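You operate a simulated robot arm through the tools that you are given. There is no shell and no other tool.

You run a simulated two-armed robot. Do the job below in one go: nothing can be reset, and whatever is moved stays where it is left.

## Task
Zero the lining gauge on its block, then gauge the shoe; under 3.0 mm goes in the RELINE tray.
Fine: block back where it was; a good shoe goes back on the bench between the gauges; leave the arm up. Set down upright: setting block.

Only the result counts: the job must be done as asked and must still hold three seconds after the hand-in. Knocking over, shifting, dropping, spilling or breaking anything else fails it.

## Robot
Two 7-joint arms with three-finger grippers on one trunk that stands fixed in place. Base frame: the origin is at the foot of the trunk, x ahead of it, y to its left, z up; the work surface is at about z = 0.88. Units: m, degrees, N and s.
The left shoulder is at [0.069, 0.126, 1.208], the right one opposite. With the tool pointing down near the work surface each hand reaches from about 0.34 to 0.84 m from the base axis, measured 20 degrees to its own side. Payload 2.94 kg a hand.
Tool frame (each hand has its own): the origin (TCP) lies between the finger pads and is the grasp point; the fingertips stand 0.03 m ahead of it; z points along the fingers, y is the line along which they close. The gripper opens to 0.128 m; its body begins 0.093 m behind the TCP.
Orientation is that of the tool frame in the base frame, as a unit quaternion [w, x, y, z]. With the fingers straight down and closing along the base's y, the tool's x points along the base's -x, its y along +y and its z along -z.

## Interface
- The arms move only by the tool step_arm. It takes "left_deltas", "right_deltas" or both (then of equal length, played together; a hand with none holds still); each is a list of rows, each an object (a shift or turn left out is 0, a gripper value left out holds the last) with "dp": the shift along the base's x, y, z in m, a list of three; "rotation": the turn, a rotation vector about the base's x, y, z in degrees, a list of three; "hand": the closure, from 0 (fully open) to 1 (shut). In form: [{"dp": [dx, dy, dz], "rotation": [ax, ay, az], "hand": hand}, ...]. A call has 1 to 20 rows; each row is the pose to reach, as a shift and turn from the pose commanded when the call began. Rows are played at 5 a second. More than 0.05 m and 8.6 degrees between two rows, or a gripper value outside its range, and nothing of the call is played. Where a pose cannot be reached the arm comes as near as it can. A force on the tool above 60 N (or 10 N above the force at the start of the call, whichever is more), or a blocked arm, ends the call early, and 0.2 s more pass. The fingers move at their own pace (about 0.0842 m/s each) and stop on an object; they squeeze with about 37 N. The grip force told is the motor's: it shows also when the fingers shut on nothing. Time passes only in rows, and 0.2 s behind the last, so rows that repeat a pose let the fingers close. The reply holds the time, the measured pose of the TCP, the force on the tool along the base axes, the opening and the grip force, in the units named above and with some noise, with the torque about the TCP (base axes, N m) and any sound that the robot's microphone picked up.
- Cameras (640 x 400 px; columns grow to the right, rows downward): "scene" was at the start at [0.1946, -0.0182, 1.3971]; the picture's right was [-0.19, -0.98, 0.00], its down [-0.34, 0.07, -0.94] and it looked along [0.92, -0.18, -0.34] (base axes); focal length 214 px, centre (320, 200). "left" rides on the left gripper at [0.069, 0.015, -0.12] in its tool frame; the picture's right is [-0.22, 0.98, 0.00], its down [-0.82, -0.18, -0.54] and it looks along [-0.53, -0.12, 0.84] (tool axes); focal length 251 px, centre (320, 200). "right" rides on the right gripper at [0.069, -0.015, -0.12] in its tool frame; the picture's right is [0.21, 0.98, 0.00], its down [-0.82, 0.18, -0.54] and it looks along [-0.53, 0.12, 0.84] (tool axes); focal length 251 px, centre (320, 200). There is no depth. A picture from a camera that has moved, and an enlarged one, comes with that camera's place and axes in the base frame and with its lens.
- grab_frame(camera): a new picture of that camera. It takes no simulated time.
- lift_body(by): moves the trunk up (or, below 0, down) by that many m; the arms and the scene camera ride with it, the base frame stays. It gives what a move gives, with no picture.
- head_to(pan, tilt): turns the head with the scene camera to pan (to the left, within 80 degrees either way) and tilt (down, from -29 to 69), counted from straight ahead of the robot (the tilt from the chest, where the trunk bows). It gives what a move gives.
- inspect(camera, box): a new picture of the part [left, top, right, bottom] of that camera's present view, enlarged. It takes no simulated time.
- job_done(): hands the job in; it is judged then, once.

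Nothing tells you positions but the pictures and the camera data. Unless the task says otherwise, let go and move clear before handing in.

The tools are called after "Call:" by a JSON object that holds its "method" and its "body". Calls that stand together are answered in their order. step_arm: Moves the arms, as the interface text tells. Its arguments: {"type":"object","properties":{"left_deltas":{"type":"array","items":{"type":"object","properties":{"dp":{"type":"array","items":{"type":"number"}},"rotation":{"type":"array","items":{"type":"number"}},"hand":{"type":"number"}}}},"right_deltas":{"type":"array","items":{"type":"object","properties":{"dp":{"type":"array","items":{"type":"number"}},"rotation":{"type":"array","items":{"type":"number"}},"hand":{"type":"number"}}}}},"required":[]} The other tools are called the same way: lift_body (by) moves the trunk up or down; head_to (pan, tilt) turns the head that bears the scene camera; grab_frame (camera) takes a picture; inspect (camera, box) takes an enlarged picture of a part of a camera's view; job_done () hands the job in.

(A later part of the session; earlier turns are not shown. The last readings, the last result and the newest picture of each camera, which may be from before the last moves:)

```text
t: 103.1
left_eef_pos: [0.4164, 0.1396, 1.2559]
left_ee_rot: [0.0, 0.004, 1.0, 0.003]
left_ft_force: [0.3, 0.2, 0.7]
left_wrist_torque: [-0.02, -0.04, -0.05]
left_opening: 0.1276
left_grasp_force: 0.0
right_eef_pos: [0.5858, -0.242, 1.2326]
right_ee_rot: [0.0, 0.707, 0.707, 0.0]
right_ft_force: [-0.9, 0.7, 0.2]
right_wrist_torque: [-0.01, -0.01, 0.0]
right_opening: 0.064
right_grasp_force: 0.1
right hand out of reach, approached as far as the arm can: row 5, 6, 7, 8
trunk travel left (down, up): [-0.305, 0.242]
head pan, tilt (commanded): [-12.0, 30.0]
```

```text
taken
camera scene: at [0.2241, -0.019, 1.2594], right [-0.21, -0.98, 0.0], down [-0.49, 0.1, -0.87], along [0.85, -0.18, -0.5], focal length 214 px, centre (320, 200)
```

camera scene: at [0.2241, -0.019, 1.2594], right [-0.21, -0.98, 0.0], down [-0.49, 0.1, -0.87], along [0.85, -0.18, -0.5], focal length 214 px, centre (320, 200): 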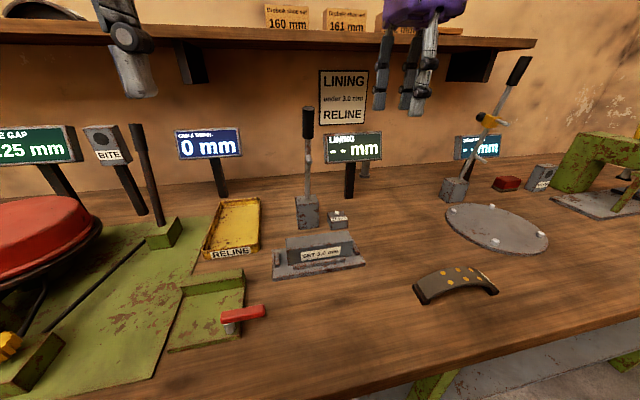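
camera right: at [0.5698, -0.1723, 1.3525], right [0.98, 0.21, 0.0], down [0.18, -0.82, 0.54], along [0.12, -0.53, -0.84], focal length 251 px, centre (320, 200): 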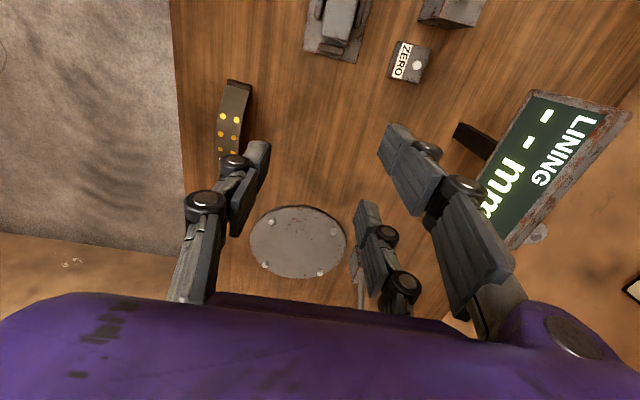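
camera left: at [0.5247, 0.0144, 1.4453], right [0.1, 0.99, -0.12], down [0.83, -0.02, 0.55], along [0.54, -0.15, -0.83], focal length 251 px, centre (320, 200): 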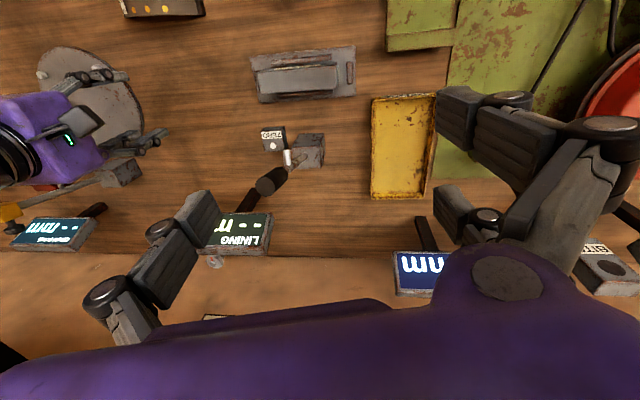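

The high position is out of reach with the trunk this low, so I'll raise the trunk by 7 cm as a compromise and try again.

Call:
{"method": "step_arm", "body": {"right_deltas": [{"dp": [0, -0.02, -0.04]}, {"dp": [0, -0.03, -0.06]}, {"dp": [0, -0.03, -0.06]}]}}

Call:
{"method": "lift_body", "body": {"by": 0.07}}

Call:
{"method": "step_arm", "body": {"right_deltas": [{"dp": [0.01, 0.03, 0.01]}, {"dp": [0.02, 0.06, 0.015]}, {"dp": [0.03, 0.085, 0.02]}, {"dp": [0.035, 0.085, 0.02]}]}}

Call:
{"method": "grab_frame", "body": {"camera": "scene"}}

```text
t: 103.9
left_eef_pos: [0.4162, 0.1396, 1.2565]
left_ee_rot: [0.0, 0.004, 1.0, 0.003]
left_ft_force: [-1.2, 0.3, 0.5]
left_wrist_torque: [-0.01, 0.01, 0.0]
left_opening: 0.1283
left_grasp_force: 0.1
right_eef_pos: [0.5858, -0.2711, 1.1717]
right_ee_rot: [-0.001, 0.707, 0.707, 0.001]
right_ft_force: [0.0, -0.2, -0.5]
right_wrist_torque: [0.0, 0.02, 0.01]
right_opening: 0.0639
right_grasp_force: 0.0
trunk travel left (down, up): [-0.305, 0.242]
head pan, tilt (commanded): [-12.0, 30.0]
```

```text
t: 105.0
left_eef_pos: [0.4152, 0.1397, 1.326]
left_ee_rot: [0.0, 0.003, 1.0, 0.003]
left_ft_force: [-0.4, 0.8, -0.1]
left_wrist_torque: [0.0, 0.02, 0.02]
left_opening: 0.1282
left_grasp_force: 0.0
right_eef_pos: [0.5873, -0.2697, 1.2429]
right_ee_rot: [-0.001, 0.707, 0.707, -0.001]
right_ft_force: [0.3, 1.0, 0.1]
right_wrist_torque: [0.0, 0.03, 0.0]
right_opening: 0.064
right_grasp_force: 0.0
trunk travel left (down, up): [-0.375, 0.172]
head pan, tilt (commanded): [-12.0, 30.0]
```

```text
t: 106.0
left_eef_pos: [0.4156, 0.1409, 1.3257]
left_ee_rot: [-0.001, 0.003, 1.0, 0.004]
left_ft_force: [0.6, 0.2, 0.9]
left_wrist_torque: [-0.02, 0.01, 0.02]
left_opening: 0.1281
left_grasp_force: 0.0
right_eef_pos: [0.5822, -0.2098, 1.2507]
right_ee_rot: [0.0, 0.707, 0.707, -0.001]
right_ft_force: [-0.7, 1.2, 1.2]
right_wrist_torque: [0.0, 0.02, -0.03]
right_opening: 0.0639
right_grasp_force: 0.1
right hand out of reach, approached as far as the arm can: row 2, 3, 4
trunk travel left (down, up): [-0.375, 0.172]
head pan, tilt (commanded): [-12.0, 30.0]
```

```text
taken
camera scene: at [0.2082, -0.0192, 1.328], right [-0.21, -0.98, 0.0], down [-0.49, 0.1, -0.87], along [0.85, -0.18, -0.5], focal length 214 px, centre (320, 200)
```

scene: 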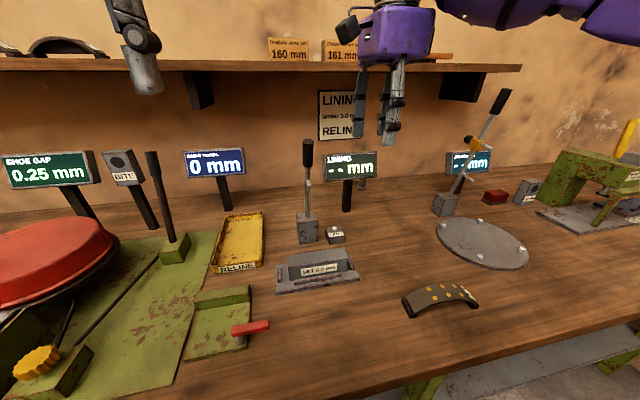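

Still short by a little; the reachable band is roughly 0.2 m below to 0.1 m above the shoulder. I'll nudge the trunk up 2 cm and come at the knob from the right side at knob height instead of from above.

Call:
{"method": "lift_body", "body": {"by": 0.02}}

Call:
{"method": "step_arm", "body": {"right_deltas": [{"dp": [0.0, -0.01, -0.03]}, {"dp": [0.02, -0.02, -0.055]}, {"dp": [0.04, -0.02, -0.055]}, {"dp": [0.06, -0.01, -0.055]}, {"dp": [0.078, 0.0, -0.055]}, {"dp": [0.078, 0.01, -0.055]}, {"dp": [0.078, 0.01, -0.055]}]}}

Call:
{"method": "grab_frame", "body": {"camera": "scene"}}

Call:
{"method": "grab_frame", "body": {"camera": "right"}}

```text
t: 106.7
left_eef_pos: [0.4145, 0.1409, 1.3467]
left_ee_rot: [0.0, 0.004, 1.0, 0.003]
left_ft_force: [0.3, -0.3, -0.1]
left_wrist_torque: [-0.01, 0.01, 0.01]
left_opening: 0.1281
left_grasp_force: 0.1
right_eef_pos: [0.5758, -0.2122, 1.282]
right_ee_rot: [0.005, 0.708, 0.706, 0.008]
right_ft_force: [0.0, 0.1, -0.5]
right_wrist_torque: [0.0, 0.05, 0.01]
right_opening: 0.064
right_grasp_force: 0.1
trunk travel left (down, up): [-0.395, 0.152]
head pan, tilt (commanded): [-12.0, 30.0]
```

```text
t: 108.3
left_eef_pos: [0.4147, 0.1415, 1.3467]
left_ee_rot: [-0.001, 0.003, 1.0, 0.004]
left_ft_force: [1.0, -0.2, 0.8]
left_wrist_torque: [-0.02, 0.02, 0.01]
left_opening: 0.1281
left_grasp_force: 0.1
right_eef_pos: [0.6152, -0.234, 1.2278]
right_ee_rot: [0.006, 0.708, 0.707, 0.009]
right_ft_force: [-0.8, 0.6, 0.6]
right_wrist_torque: [-0.02, 0.01, 0.01]
right_opening: 0.064
right_grasp_force: 0.2
right hand out of reach, approached as far as the arm can: row 4, 5, 6, 7
trunk travel left (down, up): [-0.395, 0.152]
head pan, tilt (commanded): [-12.0, 30.0]
```

```text
taken
camera scene: at [0.2018, -0.0187, 1.3487], right [-0.21, -0.98, 0.0], down [-0.49, 0.1, -0.87], along [0.85, -0.18, -0.5], focal length 214 px, centre (320, 200)
```

scene: 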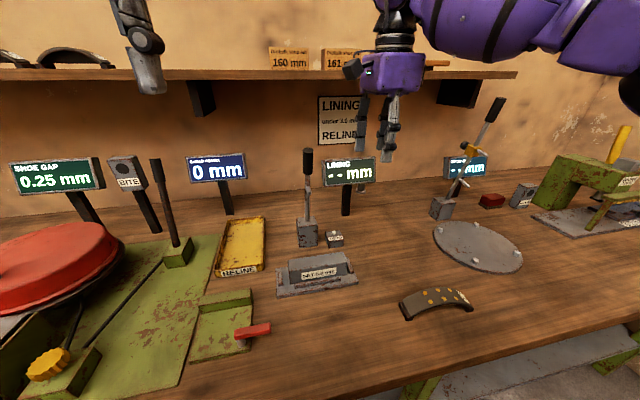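

```text
taken
camera right: at [0.5976, -0.1636, 1.3474], right [0.98, 0.21, 0.02], down [0.17, -0.82, 0.54], along [0.13, -0.53, -0.84], focal length 251 px, centre (320, 200)
```

right: 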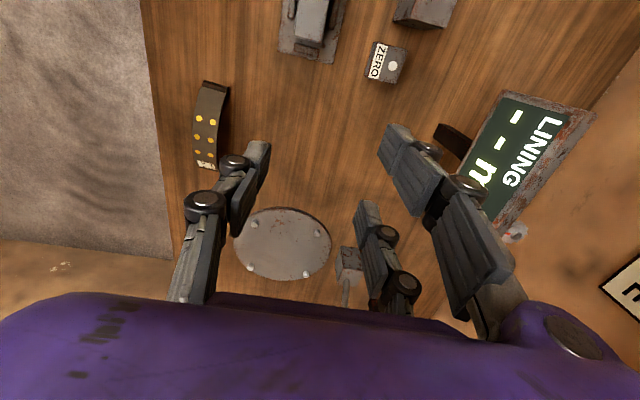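

At this yaw the knob is out of forward reach. The arm's natural yaw should reach further, so I'll turn the right hand back to yaw 0 and try to get behind the knob with closed fingers to push it down.

Call:
{"method": "step_arm", "body": {"right_deltas": [{"dp": [-0.005, -0.005, 0.002], "rotation": [-0.1, 0.07, 8.2], "hand": 1.0}, {"dp": [-0.01, -0.01, 0.004], "rotation": [-0.2, 0.14, 16.4], "hand": 1.0}, {"dp": [-0.015, -0.015, 0.006], "rotation": [-0.3, 0.21, 24.6], "hand": 1.0}, {"dp": [-0.015, -0.02, 0.008], "rotation": [-0.4, 0.28, 32.8], "hand": 1.0}, {"dp": [-0.015, -0.025, 0.01], "rotation": [-0.5, 0.35, 41], "hand": 1.0}, {"dp": [-0.015, -0.025, 0.01], "rotation": [-0.6, 0.42, 49.2], "hand": 1.0}, {"dp": [-0.015, -0.025, 0.01], "rotation": [-0.7, 0.49, 57.4], "hand": 1.0}, {"dp": [-0.015, -0.025, 0.01], "rotation": [-0.8, 0.56, 65.6], "hand": 1.0}, {"dp": [-0.015, -0.025, 0.01], "rotation": [-0.9, 0.63, 73.8], "hand": 1.0}, {"dp": [-0.015, -0.025, 0.01], "rotation": [-1.05, 0.7, 82], "hand": 1.0}, {"dp": [-0.015, -0.025, 0.01], "rotation": [-1.15, 0.76, 90], "hand": 1.0}, {"dp": [-0.015, -0.025, 0.01], "rotation": [-1.15, 0.76, 90], "hand": 1.0}]}}

Call:
{"method": "step_arm", "body": {"right_deltas": [{"dp": [0.03, 0.0, 0.01]}, {"dp": [0.06, 0.0, 0.02]}, {"dp": [0.09, 0.0, 0.02]}, {"dp": [0.12, 0.0, 0.02]}, {"dp": [0.14, 0.0, 0.02]}, {"dp": [0.14, 0.0, 0.02]}]}}

Call:
{"method": "grab_frame", "body": {"camera": "scene"}}

Call:
{"method": "grab_frame", "body": {"camera": "right"}}

```text
t: 110.9
left_eef_pos: [0.4148, 0.1396, 1.3461]
left_ee_rot: [0.0, 0.004, 1.0, 0.003]
left_ft_force: [0.3, -0.6, -0.1]
left_wrist_torque: [0.01, 0.0, 0.01]
left_opening: 0.1278
left_grasp_force: 0.1
right_eef_pos: [0.601, -0.2595, 1.2382]
right_ee_rot: [0.001, 0.001, 1.0, -0.001]
right_ft_force: [0.3, 0.3, -0.5]
right_wrist_torque: [-0.03, 0.02, -0.02]
right_opening: 0.0
right_grasp_force: 3.0
trunk travel left (down, up): [-0.395, 0.152]
head pan, tilt (commanded): [-12.0, 30.0]
```

```text
t: 112.3
left_eef_pos: [0.4155, 0.141, 1.3465]
left_ee_rot: [0.0, 0.003, 1.0, 0.003]
left_ft_force: [0.2, -0.4, -0.3]
left_wrist_torque: [0.01, 0.01, 0.02]
left_opening: 0.128
left_grasp_force: 0.0
right_eef_pos: [0.6308, -0.2901, 1.2399]
right_ee_rot: [0.001, 0.002, 1.0, -0.001]
right_ft_force: [0.1, 0.3, -0.6]
right_wrist_torque: [0.0, 0.01, 0.0]
right_opening: 0.0
right_grasp_force: 2.8
right hand out of reach, approached as far as the arm can: row 1, 2, 3, 4, 5, 6
trunk travel left (down, up): [-0.395, 0.152]
head pan, tilt (commanded): [-12.0, 30.0]
```

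```text
taken
camera scene: at [0.2023, -0.019, 1.3487], right [-0.21, -0.98, 0.0], down [-0.49, 0.1, -0.87], along [0.85, -0.18, -0.5], focal length 214 px, centre (320, 200)
```

scene: 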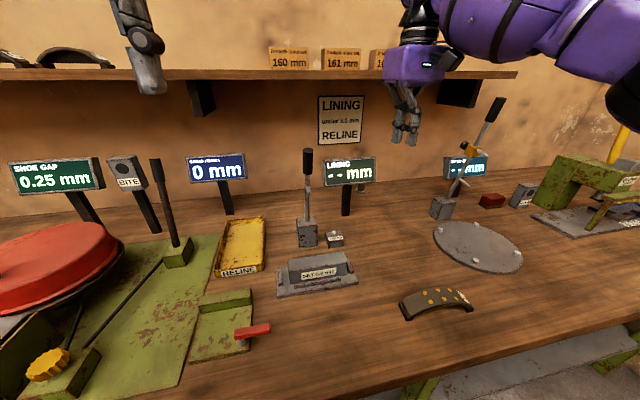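

```text
taken
camera right: at [0.5606, -0.3035, 1.3595], right [-0.21, 0.98, 0.0], down [0.82, 0.18, 0.54], along [0.53, 0.11, -0.84], focal length 251 px, centre (320, 200)
```

right: 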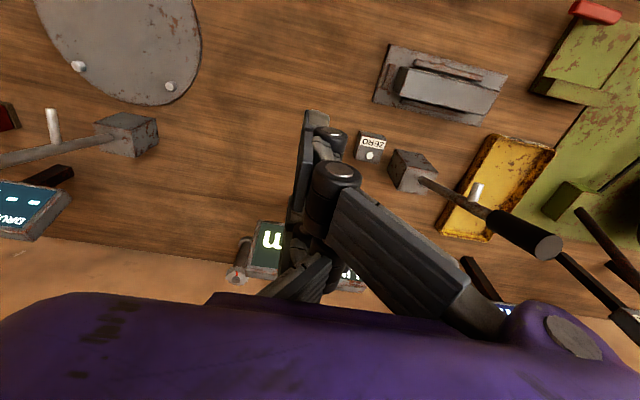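

With the tool pointing straight down, the wrist bends too far at this height. If the hand comes in from the right with the fingers pointing left and down, the wrist stays nearly straight. I'll lean the closed right hand over by 60° here, well clear of everything.

Call:
{"method": "step_arm", "body": {"right_deltas": [{"dp": [0.0, 0.0, -0.005], "rotation": [8, 0, 0]}, {"dp": [0.0, 0.0, -0.01], "rotation": [16, 0, 0]}, {"dp": [0.0, 0.0, -0.015], "rotation": [24, 0, 0]}, {"dp": [0.0, 0.0, -0.02], "rotation": [32, 0, 0]}, {"dp": [0.01, 0.005, -0.025], "rotation": [40, 0, 0]}, {"dp": [0.02, 0.01, -0.03], "rotation": [48, 0, 0]}, {"dp": [0.03, 0.01, -0.035], "rotation": [56, 0, 0]}, {"dp": [0.04, 0.01, -0.04], "rotation": [60, 0, 0]}, {"dp": [0.04, 0.01, -0.04], "rotation": [60, 0, 0]}]}}

Call:
{"method": "grab_frame", "body": {"camera": "scene"}}

Call:
{"method": "grab_frame", "body": {"camera": "right"}}

```text
t: 114.3
left_eef_pos: [0.4149, 0.1405, 1.3467]
left_ee_rot: [0.0, 0.004, 1.0, 0.003]
left_ft_force: [0.6, 0.2, -0.2]
left_wrist_torque: [0.0, -0.03, -0.03]
left_opening: 0.1278
left_grasp_force: 0.1
right_eef_pos: [0.6703, -0.282, 1.2038]
right_ee_rot: [0.0, 0.002, 0.867, 0.499]
right_ft_force: [0.7, 0.5, 0.1]
right_wrist_torque: [-0.01, -0.03, 0.01]
right_opening: 0.0001
right_grasp_force: 3.1
trunk travel left (down, up): [-0.395, 0.152]
head pan, tilt (commanded): [-12.0, 30.0]
```

```text
taken
camera scene: at [0.2014, -0.0191, 1.3488], right [-0.21, -0.98, 0.0], down [-0.49, 0.1, -0.87], along [0.85, -0.18, -0.5], focal length 214 px, centre (320, 200)
```

scene: 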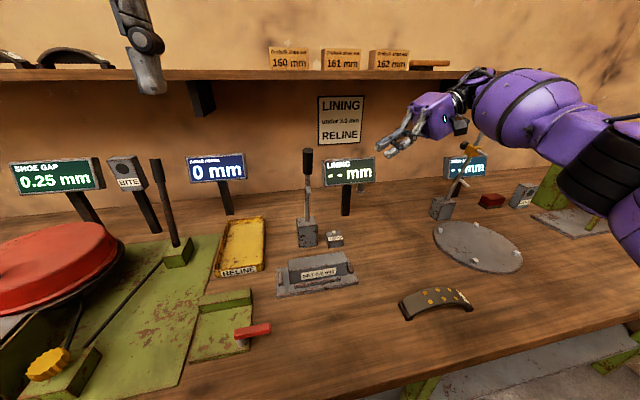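

```text
taken
camera right: at [0.6016, -0.392, 1.2511], right [-0.21, 0.49, 0.85], down [0.82, -0.38, 0.43], along [0.53, 0.78, -0.32], focal length 251 px, centre (320, 200)
```

right: 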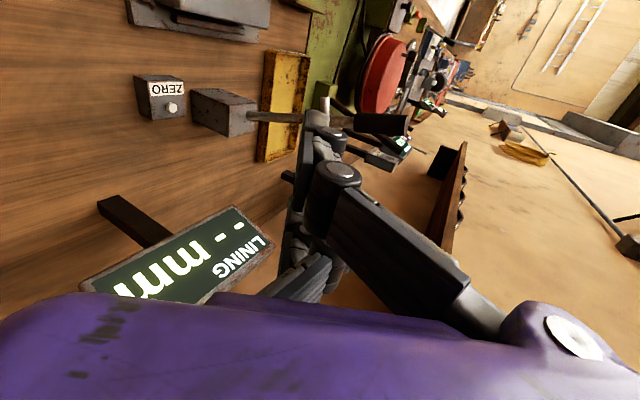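

This posture is comfortable and gives a side view of the lever. I'll move the closed fingers behind the knob (far side), keeping a couple of centimetres clearance.

Call:
{"method": "step_arm", "body": {"right_deltas": [{"dp": [0.02, 0.0, -0.005]}, {"dp": [0.045, 0.0, -0.015]}, {"dp": [0.07, 0.01, -0.025]}, {"dp": [0.075, 0.045, -0.028]}, {"dp": [0.075, 0.08, -0.028]}, {"dp": [0.075, 0.115, -0.028]}, {"dp": [0.075, 0.115, -0.028]}]}}

Call:
{"method": "grab_frame", "body": {"camera": "scene"}}

Call:
{"method": "grab_frame", "body": {"camera": "right"}}

Call:
{"method": "inspect", "body": {"camera": "scene", "box": [270, 60, 410, 250]}}

```text
t: 115.9
left_eef_pos: [0.4153, 0.1408, 1.3462]
left_ee_rot: [-0.001, 0.004, 1.0, 0.003]
left_ft_force: [-0.3, 0.1, 0.3]
left_wrist_torque: [-0.01, 0.02, 0.01]
left_opening: 0.1277
left_grasp_force: 0.1
right_eef_pos: [0.69, -0.1748, 1.1722]
right_ee_rot: [0.0, 0.003, 0.867, 0.499]
right_ft_force: [0.2, 0.2, 0.0]
right_wrist_torque: [0.01, 0.01, -0.03]
right_opening: 0.0
right_grasp_force: 3.6
right hand out of reach, approached as far as the arm can: row 1, 2, 3, 4, 5, 6, 7
trunk travel left (down, up): [-0.395, 0.152]
head pan, tilt (commanded): [-12.0, 30.0]
```

```text
taken
camera scene: at [0.202, -0.0192, 1.3487], right [-0.21, -0.98, 0.0], down [-0.49, 0.1, -0.87], along [0.85, -0.18, -0.5], focal length 214 px, centre (320, 200)
```

scene: 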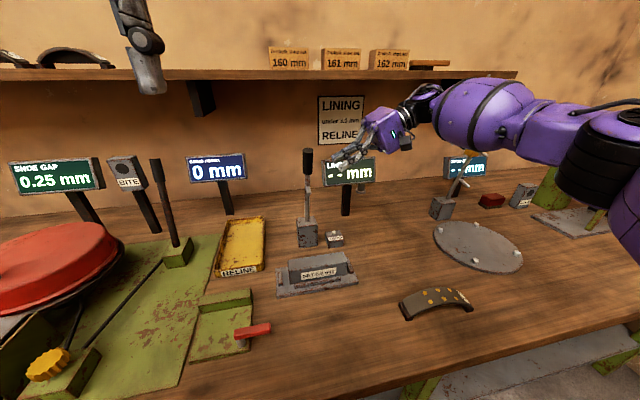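

```text
taken
camera right: at [0.6207, -0.2843, 1.2191], right [-0.21, 0.49, 0.85], down [0.82, -0.38, 0.43], along [0.53, 0.78, -0.32], focal length 251 px, centre (320, 200)
```

right: 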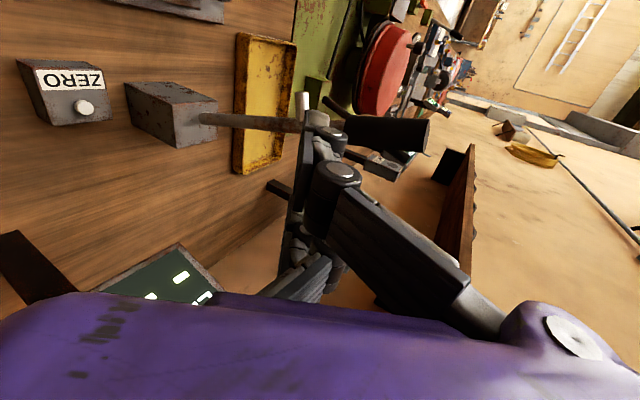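

```text
2.11 times, centred on (340, 155) of scene
camera zoom: at [0.202, -0.0192, 1.3487], right [-0.21, -0.98, 0.0], down [-0.49, 0.1, -0.87], along [0.85, -0.18, -0.5], focal length 452 px, centre (278, 295)
```

zoom: 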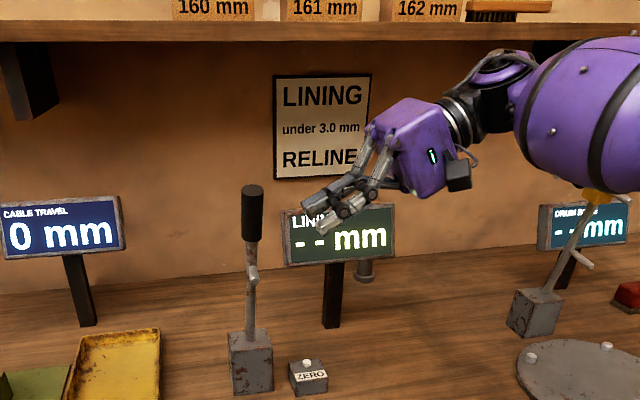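

Straight from the side I can't quite reach behind the knob. If the fingers also point 30° forward, the wrist stays closer. I'll back off a little, turn the hand, and move to the far-right side of the knob.

Call:
{"method": "step_arm", "body": {"right_deltas": [{"dp": [-0.01, -0.03, 0.005], "rotation": [0, 0, -8]}, {"dp": [-0.01, -0.05, 0.01], "rotation": [0, 0, -16]}, {"dp": [0.0, -0.06, 0.01], "rotation": [0, 0, -24]}, {"dp": [0.015, -0.06, 0.01], "rotation": [0, 0, -30]}, {"dp": [0.03, -0.06, 0.01], "rotation": [0, 0, -30]}, {"dp": [0.045, -0.055, 0.01], "rotation": [0, 0, -30]}, {"dp": [0.045, -0.055, 0.01], "rotation": [0, 0, -30]}]}}

Call:
{"method": "grab_frame", "body": {"camera": "right"}}

Call:
{"method": "inspect", "body": {"camera": "scene", "box": [270, 60, 410, 250]}}

```text
t: 117.5
left_eef_pos: [0.4147, 0.1405, 1.3465]
left_ee_rot: [0.0, 0.004, 1.0, 0.004]
left_ft_force: [-0.2, 1.0, -0.2]
left_wrist_torque: [-0.03, -0.01, 0.0]
left_opening: 0.1283
left_grasp_force: 0.2
right_eef_pos: [0.7373, -0.2291, 1.1851]
right_ee_rot: [0.13, 0.227, 0.837, 0.482]
right_ft_force: [1.0, 0.6, -0.7]
right_wrist_torque: [0.03, 0.03, 0.01]
right_opening: 0.0
right_grasp_force: 2.8
trunk travel left (down, up): [-0.395, 0.152]
head pan, tilt (commanded): [-12.0, 30.0]
```

```text
taken
camera right: at [0.621, -0.2892, 1.2316], right [0.06, 0.53, 0.85], down [0.52, -0.74, 0.43], along [0.85, 0.41, -0.32], focal length 251 px, centre (320, 200)
```

right: 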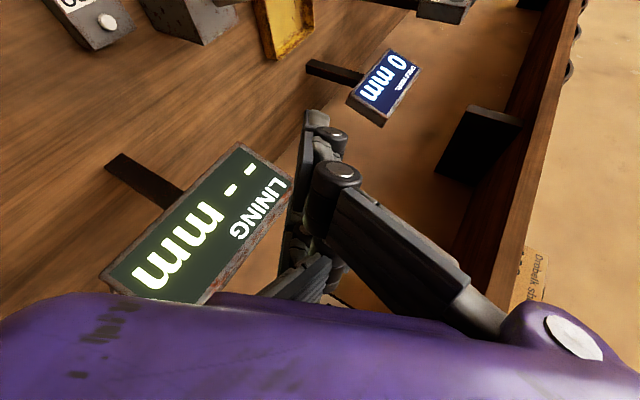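

```text
2.11 times, centred on (340, 155) of scene
camera zoom: at [0.2017, -0.0191, 1.3488], right [-0.21, -0.98, 0.0], down [-0.49, 0.1, -0.87], along [0.85, -0.18, -0.5], focal length 452 px, centre (278, 295)
```

zoom: 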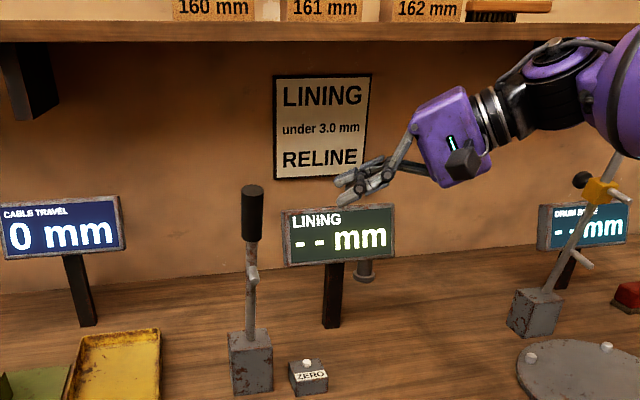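

Now reachable. I'll slide left behind the knob, leaving about 2.5 cm before contact.

Call:
{"method": "step_arm", "body": {"right_deltas": [{"dp": [0, 0.03, -0.003]}, {"dp": [0, 0.06, -0.006]}, {"dp": [0, 0.09, -0.008]}, {"dp": [0, 0.105, -0.008]}, {"dp": [0, 0.105, -0.008]}]}}

Call:
{"method": "grab_frame", "body": {"camera": "right"}}

Call:
{"method": "inspect", "body": {"camera": "scene", "box": [270, 60, 410, 250]}}

```text
t: 118.7
left_eef_pos: [0.4153, 0.1407, 1.3463]
left_ee_rot: [0.0, 0.003, 1.0, 0.004]
left_ft_force: [-0.7, -0.2, 0.0]
left_wrist_torque: [-0.02, -0.01, 0.01]
left_opening: 0.1282
left_grasp_force: 0.0
right_eef_pos: [0.7389, -0.1231, 1.1769]
right_ee_rot: [0.129, 0.227, 0.836, 0.482]
right_ft_force: [-1.2, 0.4, 0.1]
right_wrist_torque: [0.0, -0.02, 0.02]
right_opening: 0.0001
right_grasp_force: 2.6
trunk travel left (down, up): [-0.395, 0.152]
head pan, tilt (commanded): [-12.0, 30.0]
```

```text
taken
camera right: at [0.6234, -0.1833, 1.2237], right [0.06, 0.53, 0.85], down [0.52, -0.74, 0.43], along [0.85, 0.41, -0.32], focal length 251 px, centre (320, 200)
```

right: 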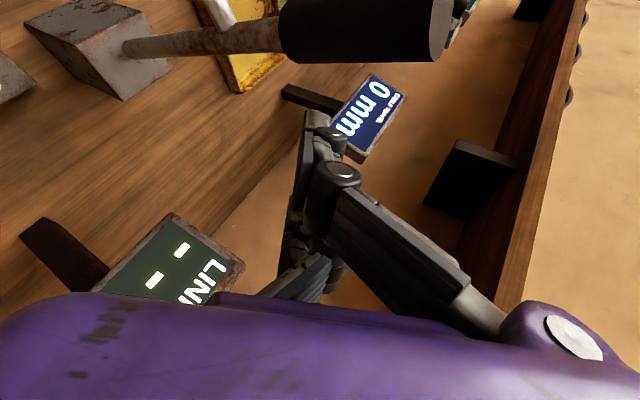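

```text
2.11 times, centred on (340, 155) of scene
camera zoom: at [0.202, -0.0191, 1.3487], right [-0.21, -0.98, 0.0], down [-0.49, 0.1, -0.87], along [0.85, -0.18, -0.5], focal length 452 px, centre (278, 295)
```

zoom: 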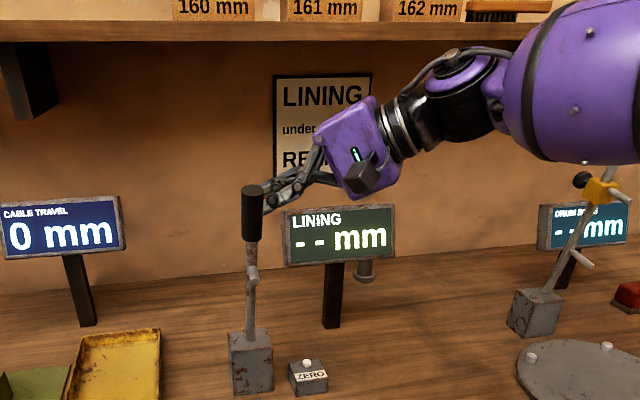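

The fingers are behind the knob. I'll bring them towards me in small steps until they touch it.

Call:
{"method": "step_arm", "body": {"right_deltas": [{"dp": [-0.01, 0, 0]}, {"dp": [-0.02, 0, 0]}, {"dp": [-0.025, 0, 0]}, {"dp": [-0.03, 0, 0]}, {"dp": [-0.035, 0, 0]}, {"dp": [-0.04, 0, 0]}]}}

Call:
{"method": "grab_frame", "body": {"camera": "right"}}

Call:
{"method": "inspect", "body": {"camera": "scene", "box": [270, 60, 410, 250]}}

```text
t: 120.1
left_eef_pos: [0.4145, 0.1415, 1.347]
left_ee_rot: [0.0, 0.002, 1.0, 0.003]
left_ft_force: [-0.5, -0.2, -0.2]
left_wrist_torque: [0.03, 0.01, 0.0]
left_opening: 0.128
left_grasp_force: 0.0
right_eef_pos: [0.6977, -0.1222, 1.1771]
right_ee_rot: [0.129, 0.226, 0.837, 0.481]
right_ft_force: [0.3, -0.5, -0.3]
right_wrist_torque: [-0.01, 0.03, 0.03]
right_opening: 0.0002
right_grasp_force: 3.7
trunk travel left (down, up): [-0.395, 0.152]
head pan, tilt (commanded): [-12.0, 30.0]
```

```text
taken
camera right: at [0.5816, -0.1827, 1.2233], right [0.06, 0.53, 0.84], down [0.52, -0.74, 0.43], along [0.85, 0.41, -0.32], focal length 251 px, centre (320, 200)
```

right: 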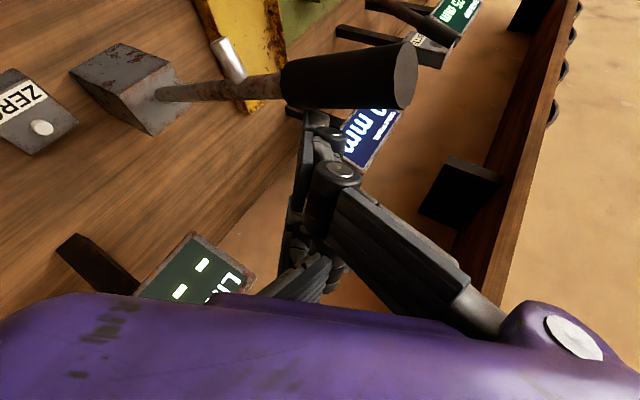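

```text
2.11 times, centred on (340, 155) of scene
camera zoom: at [0.2018, -0.019, 1.3487], right [-0.21, -0.98, 0.0], down [-0.49, 0.1, -0.87], along [0.85, -0.18, -0.5], focal length 452 px, centre (278, 295)
```

zoom: 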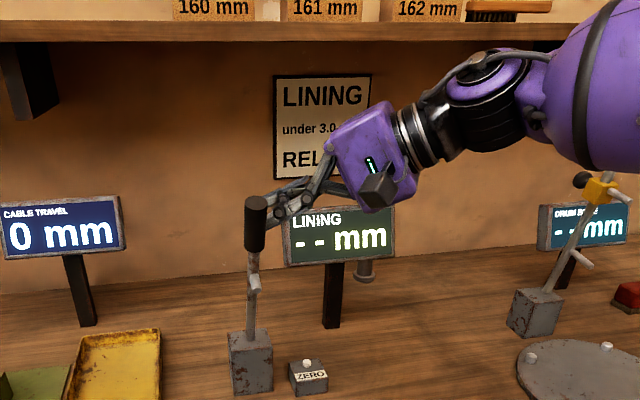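

The lever is moving with almost no force (now leaning about 19°). I'll follow its arc slowly to about 40° and check whether it stays against the fingers.

Call:
{"method": "step_arm", "body": {"right_deltas": [{"dp": [-0.014, 0, -0.001]}, {"dp": [-0.028, 0, -0.003]}, {"dp": [-0.041, 0, -0.005]}, {"dp": [-0.053, 0, -0.01]}, {"dp": [-0.065, 0, -0.015]}, {"dp": [-0.0757, 0, -0.0204]}, {"dp": [-0.0757, 0, -0.0204]}]}}

Call:
{"method": "grab_frame", "body": {"camera": "right"}}

Call:
{"method": "inspect", "body": {"camera": "scene", "box": [250, 60, 420, 280]}}

```text
t: 121.7
left_eef_pos: [0.4162, 0.1398, 1.3467]
left_ee_rot: [0.0, 0.003, 1.0, 0.003]
left_ft_force: [0.0, 0.2, 0.4]
left_wrist_torque: [0.02, 0.05, -0.04]
left_opening: 0.1281
left_grasp_force: 0.1
right_eef_pos: [0.6213, -0.1233, 1.1551]
right_ee_rot: [0.13, 0.226, 0.836, 0.482]
right_ft_force: [-0.4, -1.1, 0.7]
right_wrist_torque: [-0.03, 0.02, 0.03]
right_opening: 0.0
right_grasp_force: 3.2
trunk travel left (down, up): [-0.395, 0.152]
head pan, tilt (commanded): [-12.0, 30.0]
```

```text
taken
camera right: at [0.5063, -0.1837, 1.2024], right [0.06, 0.53, 0.85], down [0.52, -0.74, 0.43], along [0.85, 0.41, -0.32], focal length 251 px, centre (320, 200)
```

right: 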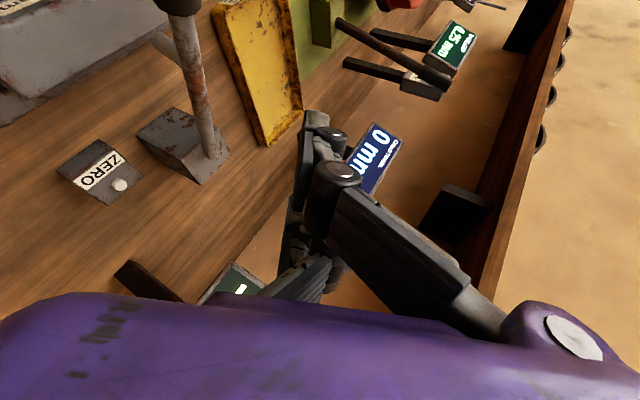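

```text
1.82 times, centred on (335, 170) of scene
camera zoom: at [0.2022, -0.0188, 1.3487], right [-0.21, -0.98, 0.0], down [-0.49, 0.1, -0.87], along [0.85, -0.18, -0.5], focal length 390 px, centre (293, 254)
```

zoom: 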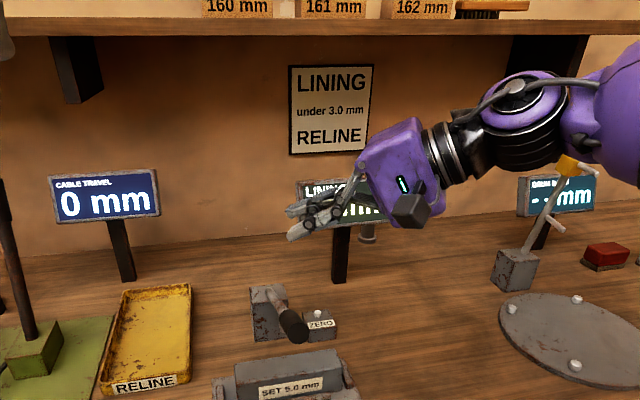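

The lever has passed the point where it carries on down by itself, slowly. I'll hold still a moment and see where it comes to rest.

Call:
{"method": "step_arm", "body": {"right_deltas": [{"dp": [0, 0, 0.01]}, {"dp": [0, -0.01, 0.02]}, {"dp": [0, -0.03, 0.03]}, {"dp": [0, -0.05, 0.03]}, {"dp": [0, -0.07, 0.03]}]}}

Call:
{"method": "grab_frame", "body": {"camera": "right"}}

Call:
{"method": "inspect", "body": {"camera": "scene", "box": [250, 90, 420, 290]}}

```text
t: 122.9
left_eef_pos: [0.4156, 0.139, 1.3463]
left_ee_rot: [0.0, 0.004, 1.0, 0.004]
left_ft_force: [-0.3, -0.2, 0.0]
left_wrist_torque: [0.05, 0.0, -0.01]
left_opening: 0.128
left_grasp_force: 0.0
right_eef_pos: [0.6206, -0.1933, 1.1844]
right_ee_rot: [0.129, 0.226, 0.836, 0.483]
right_ft_force: [0.6, 0.3, 0.1]
right_wrist_torque: [0.03, -0.02, 0.01]
right_opening: 0.0
right_grasp_force: 3.4
trunk travel left (down, up): [-0.395, 0.152]
head pan, tilt (commanded): [-12.0, 30.0]
```

```text
taken
camera right: at [0.5061, -0.2538, 1.2324], right [0.06, 0.53, 0.85], down [0.52, -0.74, 0.43], along [0.85, 0.42, -0.32], focal length 251 px, centre (320, 200)
```

right: 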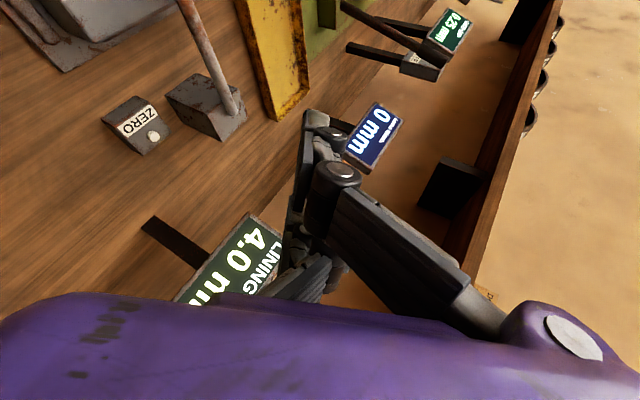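

```text
2.00 times, centred on (335, 190) of scene
camera zoom: at [0.2017, -0.0195, 1.3487], right [-0.21, -0.98, 0.0], down [-0.49, 0.1, -0.87], along [0.85, -0.18, -0.5], focal length 429 px, centre (290, 220)
```

zoom: 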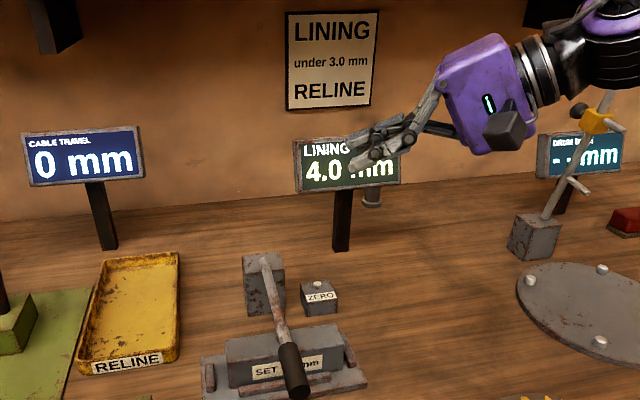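

The lever rests on the block and the display reads 4.0 mm, so zeroing is needed. The ZERO button is at about (0.721, -0.176, 0.918). I'll turn the closed right hand to point straight down, off to the right, before pressing it.

Call:
{"method": "step_arm", "body": {"right_deltas": [{"dp": [0.0, -0.01, 0.0], "rotation": [-7.3, 1.96, 3.4]}, {"dp": [0.0, -0.02, -0.005], "rotation": [-14.6, 3.9, 6.85]}, {"dp": [0.005, -0.03, -0.01], "rotation": [-21.9, 5.9, 10.3]}, {"dp": [0.01, -0.04, -0.015], "rotation": [-29.2, 7.85, 13.7]}, {"dp": [0.01, -0.05, -0.02], "rotation": [-36.5, 9.8, 17.1]}, {"dp": [0.01, -0.055, -0.03], "rotation": [-43.8, 11.8, 20.5]}, {"dp": [0.01, -0.055, -0.04], "rotation": [-51.1, 13.7, 23.9]}, {"dp": [0.01, -0.055, -0.05], "rotation": [-58.6, 15.7, 27.4]}, {"dp": [0.01, -0.055, -0.05], "rotation": [-58.6, 15.7, 27.4]}]}}

Call:
{"method": "step_arm", "body": {"right_deltas": [{"dp": [0.02, 0.01, -0.03]}, {"dp": [0.04, 0.02, -0.06]}, {"dp": [0.06, 0.03, -0.085]}, {"dp": [0.075, 0.04, -0.1]}, {"dp": [0.088, 0.05, -0.11]}, {"dp": [0.088, 0.05, -0.11]}]}}

Call:
{"method": "grab_frame", "body": {"camera": "right"}}

Call:
{"method": "inspect", "body": {"camera": "scene", "box": [250, 90, 420, 290]}}

```text
t: 124.9
left_eef_pos: [0.4143, 0.1415, 1.3459]
left_ee_rot: [-0.001, 0.004, 1.0, 0.004]
left_ft_force: [0.3, 0.9, 0.0]
left_wrist_torque: [0.0, 0.0, 0.02]
left_opening: 0.1281
left_grasp_force: 0.1
right_eef_pos: [0.6302, -0.2482, 1.135]
right_ee_rot: [0.001, 0.001, 1.0, -0.001]
right_ft_force: [-0.1, -0.4, -0.3]
right_wrist_torque: [0.01, 0.0, 0.0]
right_opening: 0.0
right_grasp_force: 2.9
trunk travel left (down, up): [-0.395, 0.152]
head pan, tilt (commanded): [-12.0, 30.0]
```

```text
t: 126.3
left_eef_pos: [0.4172, 0.1411, 1.3465]
left_ee_rot: [0.001, 0.004, 1.0, 0.004]
left_ft_force: [0.4, 1.2, 0.0]
left_wrist_torque: [0.02, 0.04, 0.04]
left_opening: 0.1278
left_grasp_force: 0.1
right_eef_pos: [0.645, -0.2339, 1.0296]
right_ee_rot: [0.0, 0.0, 1.0, -0.001]
right_ft_force: [-0.5, 0.1, -0.2]
right_wrist_torque: [0.01, -0.03, -0.01]
right_opening: 0.0
right_grasp_force: 3.4
right hand out of reach, approached as far as the arm can: row 1, 2, 3, 4, 5, 6
trunk travel left (down, up): [-0.395, 0.152]
head pan, tilt (commanded): [-12.0, 30.0]
```

```text
taken
camera right: at [0.5754, -0.2465, 1.1504], right [-0.21, 0.98, 0.0], down [0.82, 0.18, 0.54], along [0.53, 0.11, -0.84], focal length 251 px, centre (320, 200)
```

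right: 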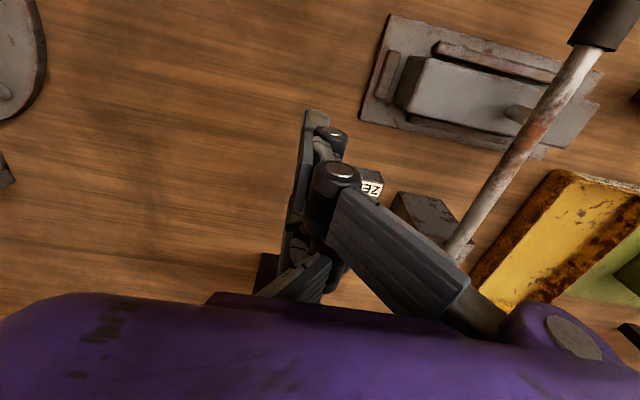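

```text
2.00 times, centred on (335, 190) of scene
camera zoom: at [0.2024, -0.0189, 1.3486], right [-0.21, -0.98, 0.0], down [-0.49, 0.1, -0.87], along [0.85, -0.18, -0.5], focal length 429 px, centre (290, 220)
```

zoom: 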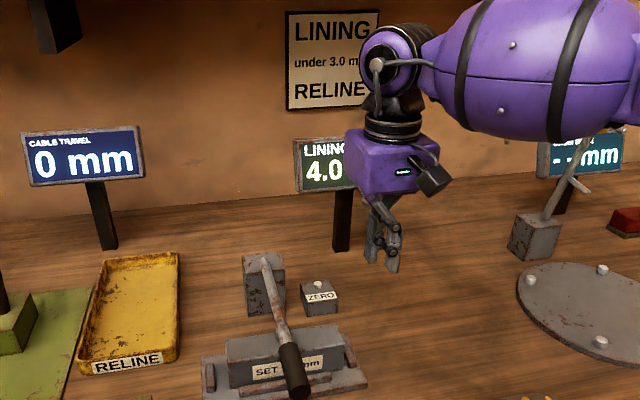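

Pointing straight down it can't reach that far forward either. With the tool pitched forward 45° the wrist sits further back. I'll pitch the hand, then turn it slightly left so its body stays away from the lowered lever.

Call:
{"method": "step_arm", "body": {"right_deltas": [{"dp": [0.0, -0.005, 0.005], "rotation": [0, -8, 0]}, {"dp": [0.0, -0.01, 0.01], "rotation": [0, -16, 0]}, {"dp": [0.0, -0.015, 0.015], "rotation": [0, -24, 0]}, {"dp": [0.0, -0.02, 0.02], "rotation": [0, -32, 0]}, {"dp": [0.0, -0.025, 0.02], "rotation": [0, -40, 0]}, {"dp": [0.0, -0.025, 0.02], "rotation": [0, -45, 0]}, {"dp": [0.0, -0.025, 0.02], "rotation": [0, -45, 0]}]}}

Call:
{"method": "step_arm", "body": {"right_deltas": [{"dp": [0.01, 0.0, 0.0], "rotation": [0, 0, 7]}, {"dp": [0.03, 0.01, -0.01], "rotation": [0, 0, 14]}, {"dp": [0.05, 0.03, -0.02], "rotation": [0, 0, 20]}, {"dp": [0.07, 0.055, -0.03], "rotation": [0, 0, 20]}, {"dp": [0.077, 0.073, -0.035], "rotation": [0, 0, 20]}, {"dp": [0.077, 0.073, -0.035], "rotation": [0, 0, 20]}]}}

Call:
{"method": "grab_frame", "body": {"camera": "right"}}

Call:
{"method": "inspect", "body": {"camera": "scene", "box": [250, 110, 420, 290]}}

```text
t: 127.9
left_eef_pos: [0.4158, 0.1396, 1.3467]
left_ee_rot: [0.0, 0.004, 1.0, 0.004]
left_ft_force: [-0.4, 0.0, -0.8]
left_wrist_torque: [-0.01, -0.02, 0.0]
left_opening: 0.1278
left_grasp_force: 0.1
right_eef_pos: [0.6429, -0.2603, 1.0491]
right_ee_rot: [0.383, 0.001, 0.924, -0.002]
right_ft_force: [-0.9, -0.6, -0.2]
right_wrist_torque: [-0.04, -0.01, 0.01]
right_opening: 0.0
right_grasp_force: 2.9
trunk travel left (down, up): [-0.395, 0.152]
head pan, tilt (commanded): [-12.0, 30.0]
```

```text
t: 129.3
left_eef_pos: [0.4153, 0.1398, 1.3452]
left_ee_rot: [0.0, 0.004, 1.0, 0.004]
left_ft_force: [0.7, -0.5, -0.1]
left_wrist_torque: [0.01, 0.03, -0.02]
left_opening: 0.1279
left_grasp_force: 0.1
right_eef_pos: [0.7188, -0.1866, 1.016]
right_ee_rot: [0.378, -0.16, 0.91, 0.065]
right_ft_force: [-0.5, -0.1, 0.4]
right_wrist_torque: [-0.01, 0.0, 0.01]
right_opening: 0.0001
right_grasp_force: 3.0
trunk travel left (down, up): [-0.395, 0.152]
head pan, tilt (commanded): [-12.0, 30.0]
```

```text
taken
camera right: at [0.5976, -0.245, 1.0524], right [-0.48, 0.87, -0.15], down [0.12, 0.24, 0.96], along [0.87, 0.44, -0.22], focal length 251 px, centre (320, 200)
```

right: 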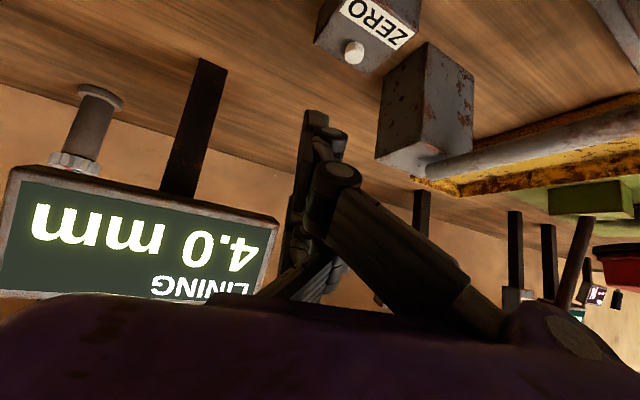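

```text
2.22 times, centred on (335, 200) of scene
camera zoom: at [0.2018, -0.0188, 1.3488], right [-0.21, -0.98, 0.0], down [-0.49, 0.1, -0.87], along [0.85, -0.18, -0.5], focal length 477 px, centre (287, 200)
```

zoom: 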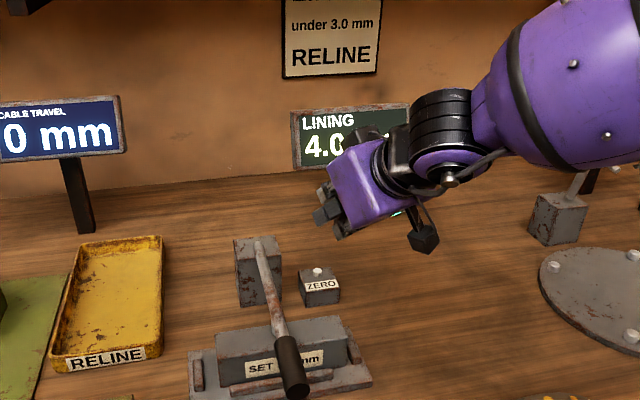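

The fingertip is poised almost over the button. I'll align it and come down, first most of the way, then in small steps while watching force and display.

Call:
{"method": "step_arm", "body": {"right_deltas": [{"dp": [0.0035, 0.001, -0.015]}, {"dp": [0.0035, 0.001, -0.03]}, {"dp": [0.0035, 0.001, -0.04]}, {"dp": [0.0035, 0.001, -0.04]}]}}

Call:
{"method": "grab_frame", "body": {"camera": "right"}}

Call:
{"method": "inspect", "body": {"camera": "scene", "box": [280, 150, 380, 270]}}

```text
t: 130.3
left_eef_pos: [0.4153, 0.1403, 1.3473]
left_ee_rot: [0.001, 0.003, 1.0, 0.004]
left_ft_force: [-0.3, 1.0, 0.1]
left_wrist_torque: [-0.01, -0.03, -0.01]
left_opening: 0.1281
left_grasp_force: 0.0
right_eef_pos: [0.7221, -0.1851, 0.9758]
right_ee_rot: [0.376, -0.159, 0.91, 0.065]
right_ft_force: [-0.6, 0.7, 0.3]
right_wrist_torque: [0.02, -0.01, -0.01]
right_opening: 0.0
right_grasp_force: 3.0
trunk travel left (down, up): [-0.395, 0.152]
head pan, tilt (commanded): [-12.0, 30.0]
```

```text
taken
camera right: at [0.602, -0.2438, 1.011], right [-0.48, 0.87, -0.15], down [0.12, 0.24, 0.96], along [0.87, 0.44, -0.22], focal length 251 px, centre (320, 200)
```

right: 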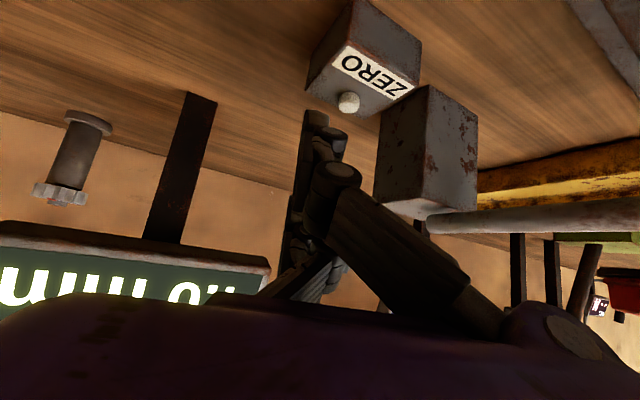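

```text
3.33 times, centred on (330, 210) of scene
camera zoom: at [0.2019, -0.0188, 1.3487], right [-0.21, -0.98, 0.0], down [-0.49, 0.1, -0.87], along [0.85, -0.18, -0.5], focal length 715 px, centre (287, 167)
```

zoom: 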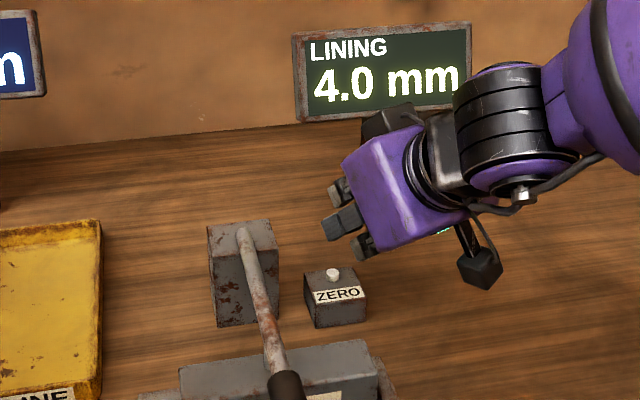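

Call:
{"method": "inspect", "body": {"camera": "right", "box": [260, 60, 420, 200]}}

Call:
{"method": "inspect", "body": {"camera": "scene", "box": [310, 190, 360, 240]}}

```text
2.86 times, centred on (340, 130) of right
camera zoom: at [0.602, -0.2438, 1.011], right [-0.48, 0.87, -0.15], down [0.12, 0.24, 0.96], along [0.87, 0.44, -0.22], focal length 718 px, centre (263, 400)
```

zoom: 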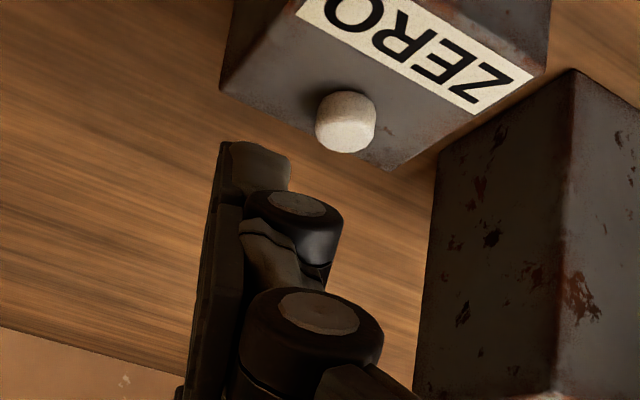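

```text
8.00 times, centred on (335, 215) of scene
camera zoom: at [0.2019, -0.0188, 1.3487], right [-0.21, -0.98, 0.0], down [-0.49, 0.1, -0.87], along [0.85, -0.18, -0.5], focal length 1716 px, centre (200, 80)
```

zoom: 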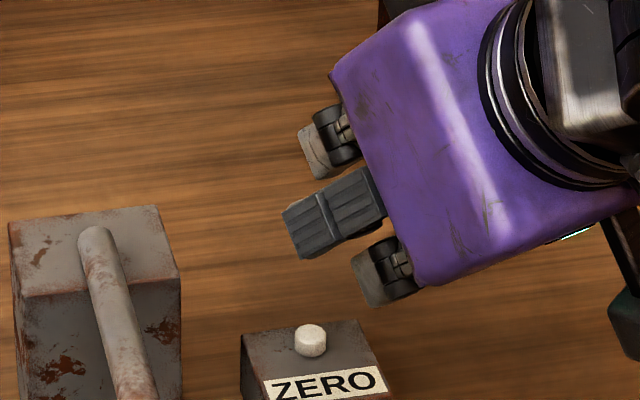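

Both views show the lowest fingertip is actually at about (0.718, -0.196, 0.935), some 2 cm right of the button. I'll shift left 2 cm at this height and check again.

Call:
{"method": "step_arm", "body": {"right_deltas": [{"dp": [0.001, 0.01, 0.003]}, {"dp": [0.002, 0.02, 0.003]}, {"dp": [0.002, 0.02, 0.003]}]}}

Call:
{"method": "inspect", "body": {"camera": "right", "box": [260, 60, 420, 200]}}

Call:
{"method": "inspect", "body": {"camera": "scene", "box": [310, 190, 360, 240]}}

```text
t: 131.1
left_eef_pos: [0.4136, 0.1406, 1.3462]
left_ee_rot: [0.0, 0.003, 1.0, 0.004]
left_ft_force: [-0.2, 0.0, 0.2]
left_wrist_torque: [-0.02, 0.02, -0.03]
left_opening: 0.1281
left_grasp_force: 0.0
right_eef_pos: [0.7245, -0.1637, 0.9769]
right_ee_rot: [0.378, -0.16, 0.91, 0.066]
right_ft_force: [-0.2, 0.3, 0.2]
right_wrist_torque: [-0.01, -0.03, 0.02]
right_opening: 0.0002
right_grasp_force: 3.1
trunk travel left (down, up): [-0.395, 0.152]
head pan, tilt (commanded): [-12.0, 30.0]
```

```text
2.86 times, centred on (340, 130) of right
camera zoom: at [0.6042, -0.2232, 1.0136], right [-0.48, 0.87, -0.15], down [0.12, 0.24, 0.96], along [0.87, 0.44, -0.22], focal length 718 px, centre (263, 400)
```

zoom: 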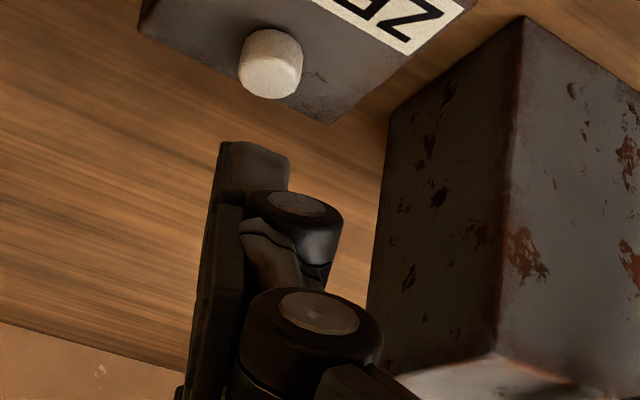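

```text
8.00 times, centred on (335, 215) of scene
camera zoom: at [0.2019, -0.0189, 1.3487], right [-0.21, -0.98, 0.0], down [-0.49, 0.1, -0.87], along [0.85, -0.18, -0.5], focal length 1716 px, centre (200, 80)
```

zoom: 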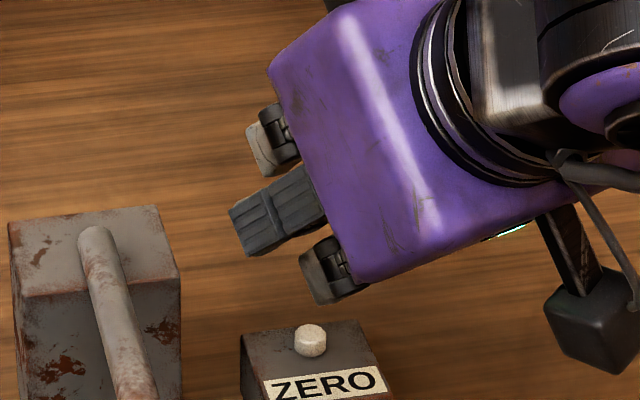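

The fingertip is now right over the button. I'll press down in small steps.

Call:
{"method": "step_arm", "body": {"right_deltas": [{"dp": [0.0, 0.002, -0.004]}, {"dp": [0.0, 0.002, -0.008]}, {"dp": [0.0, 0.002, -0.011]}, {"dp": [0.0, 0.002, -0.013]}]}}

Call:
{"method": "inspect", "body": {"camera": "right", "box": [260, 60, 420, 200]}}

Call:
{"method": "inspect", "body": {"camera": "scene", "box": [290, 130, 390, 250]}}

```text
t: 132.1
left_eef_pos: [0.4145, 0.1413, 1.3472]
left_ee_rot: [0.0, 0.003, 1.0, 0.004]
left_ft_force: [0.7, -0.5, 0.1]
left_wrist_torque: [0.03, -0.03, -0.01]
left_opening: 0.1282
left_grasp_force: 0.1
right_eef_pos: [0.7251, -0.1639, 0.9649]
right_ee_rot: [0.377, -0.16, 0.91, 0.065]
right_ft_force: [-1.1, 0.2, 0.2]
right_wrist_torque: [0.03, -0.01, 0.05]
right_opening: 0.0
right_grasp_force: 2.9
trunk travel left (down, up): [-0.395, 0.152]
head pan, tilt (commanded): [-12.0, 30.0]
```

```text
2.86 times, centred on (340, 130) of right
camera zoom: at [0.604, -0.2214, 1.0005], right [-0.47, 0.87, -0.15], down [0.13, 0.24, 0.96], along [0.87, 0.44, -0.22], focal length 718 px, centre (263, 400)
```

zoom: 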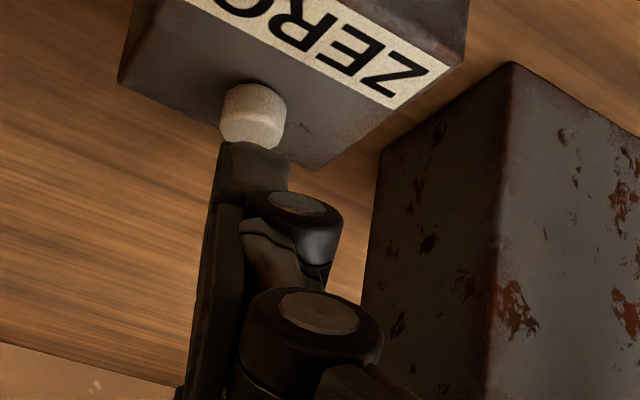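

```text
3.33 times, centred on (340, 190) of scene
camera zoom: at [0.202, -0.0189, 1.3487], right [-0.21, -0.98, 0.0], down [-0.49, 0.1, -0.87], along [0.85, -0.18, -0.5], focal length 715 px, centre (253, 233)
```

zoom: 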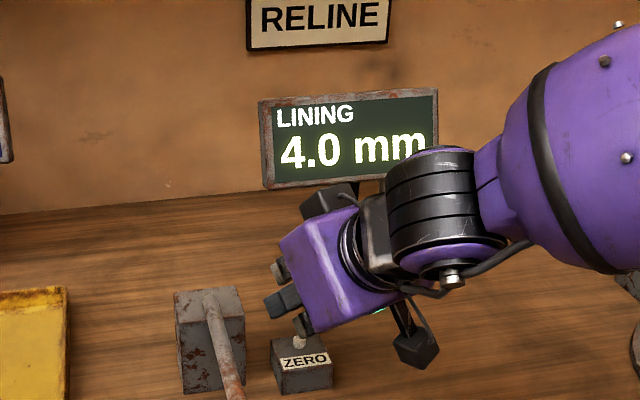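

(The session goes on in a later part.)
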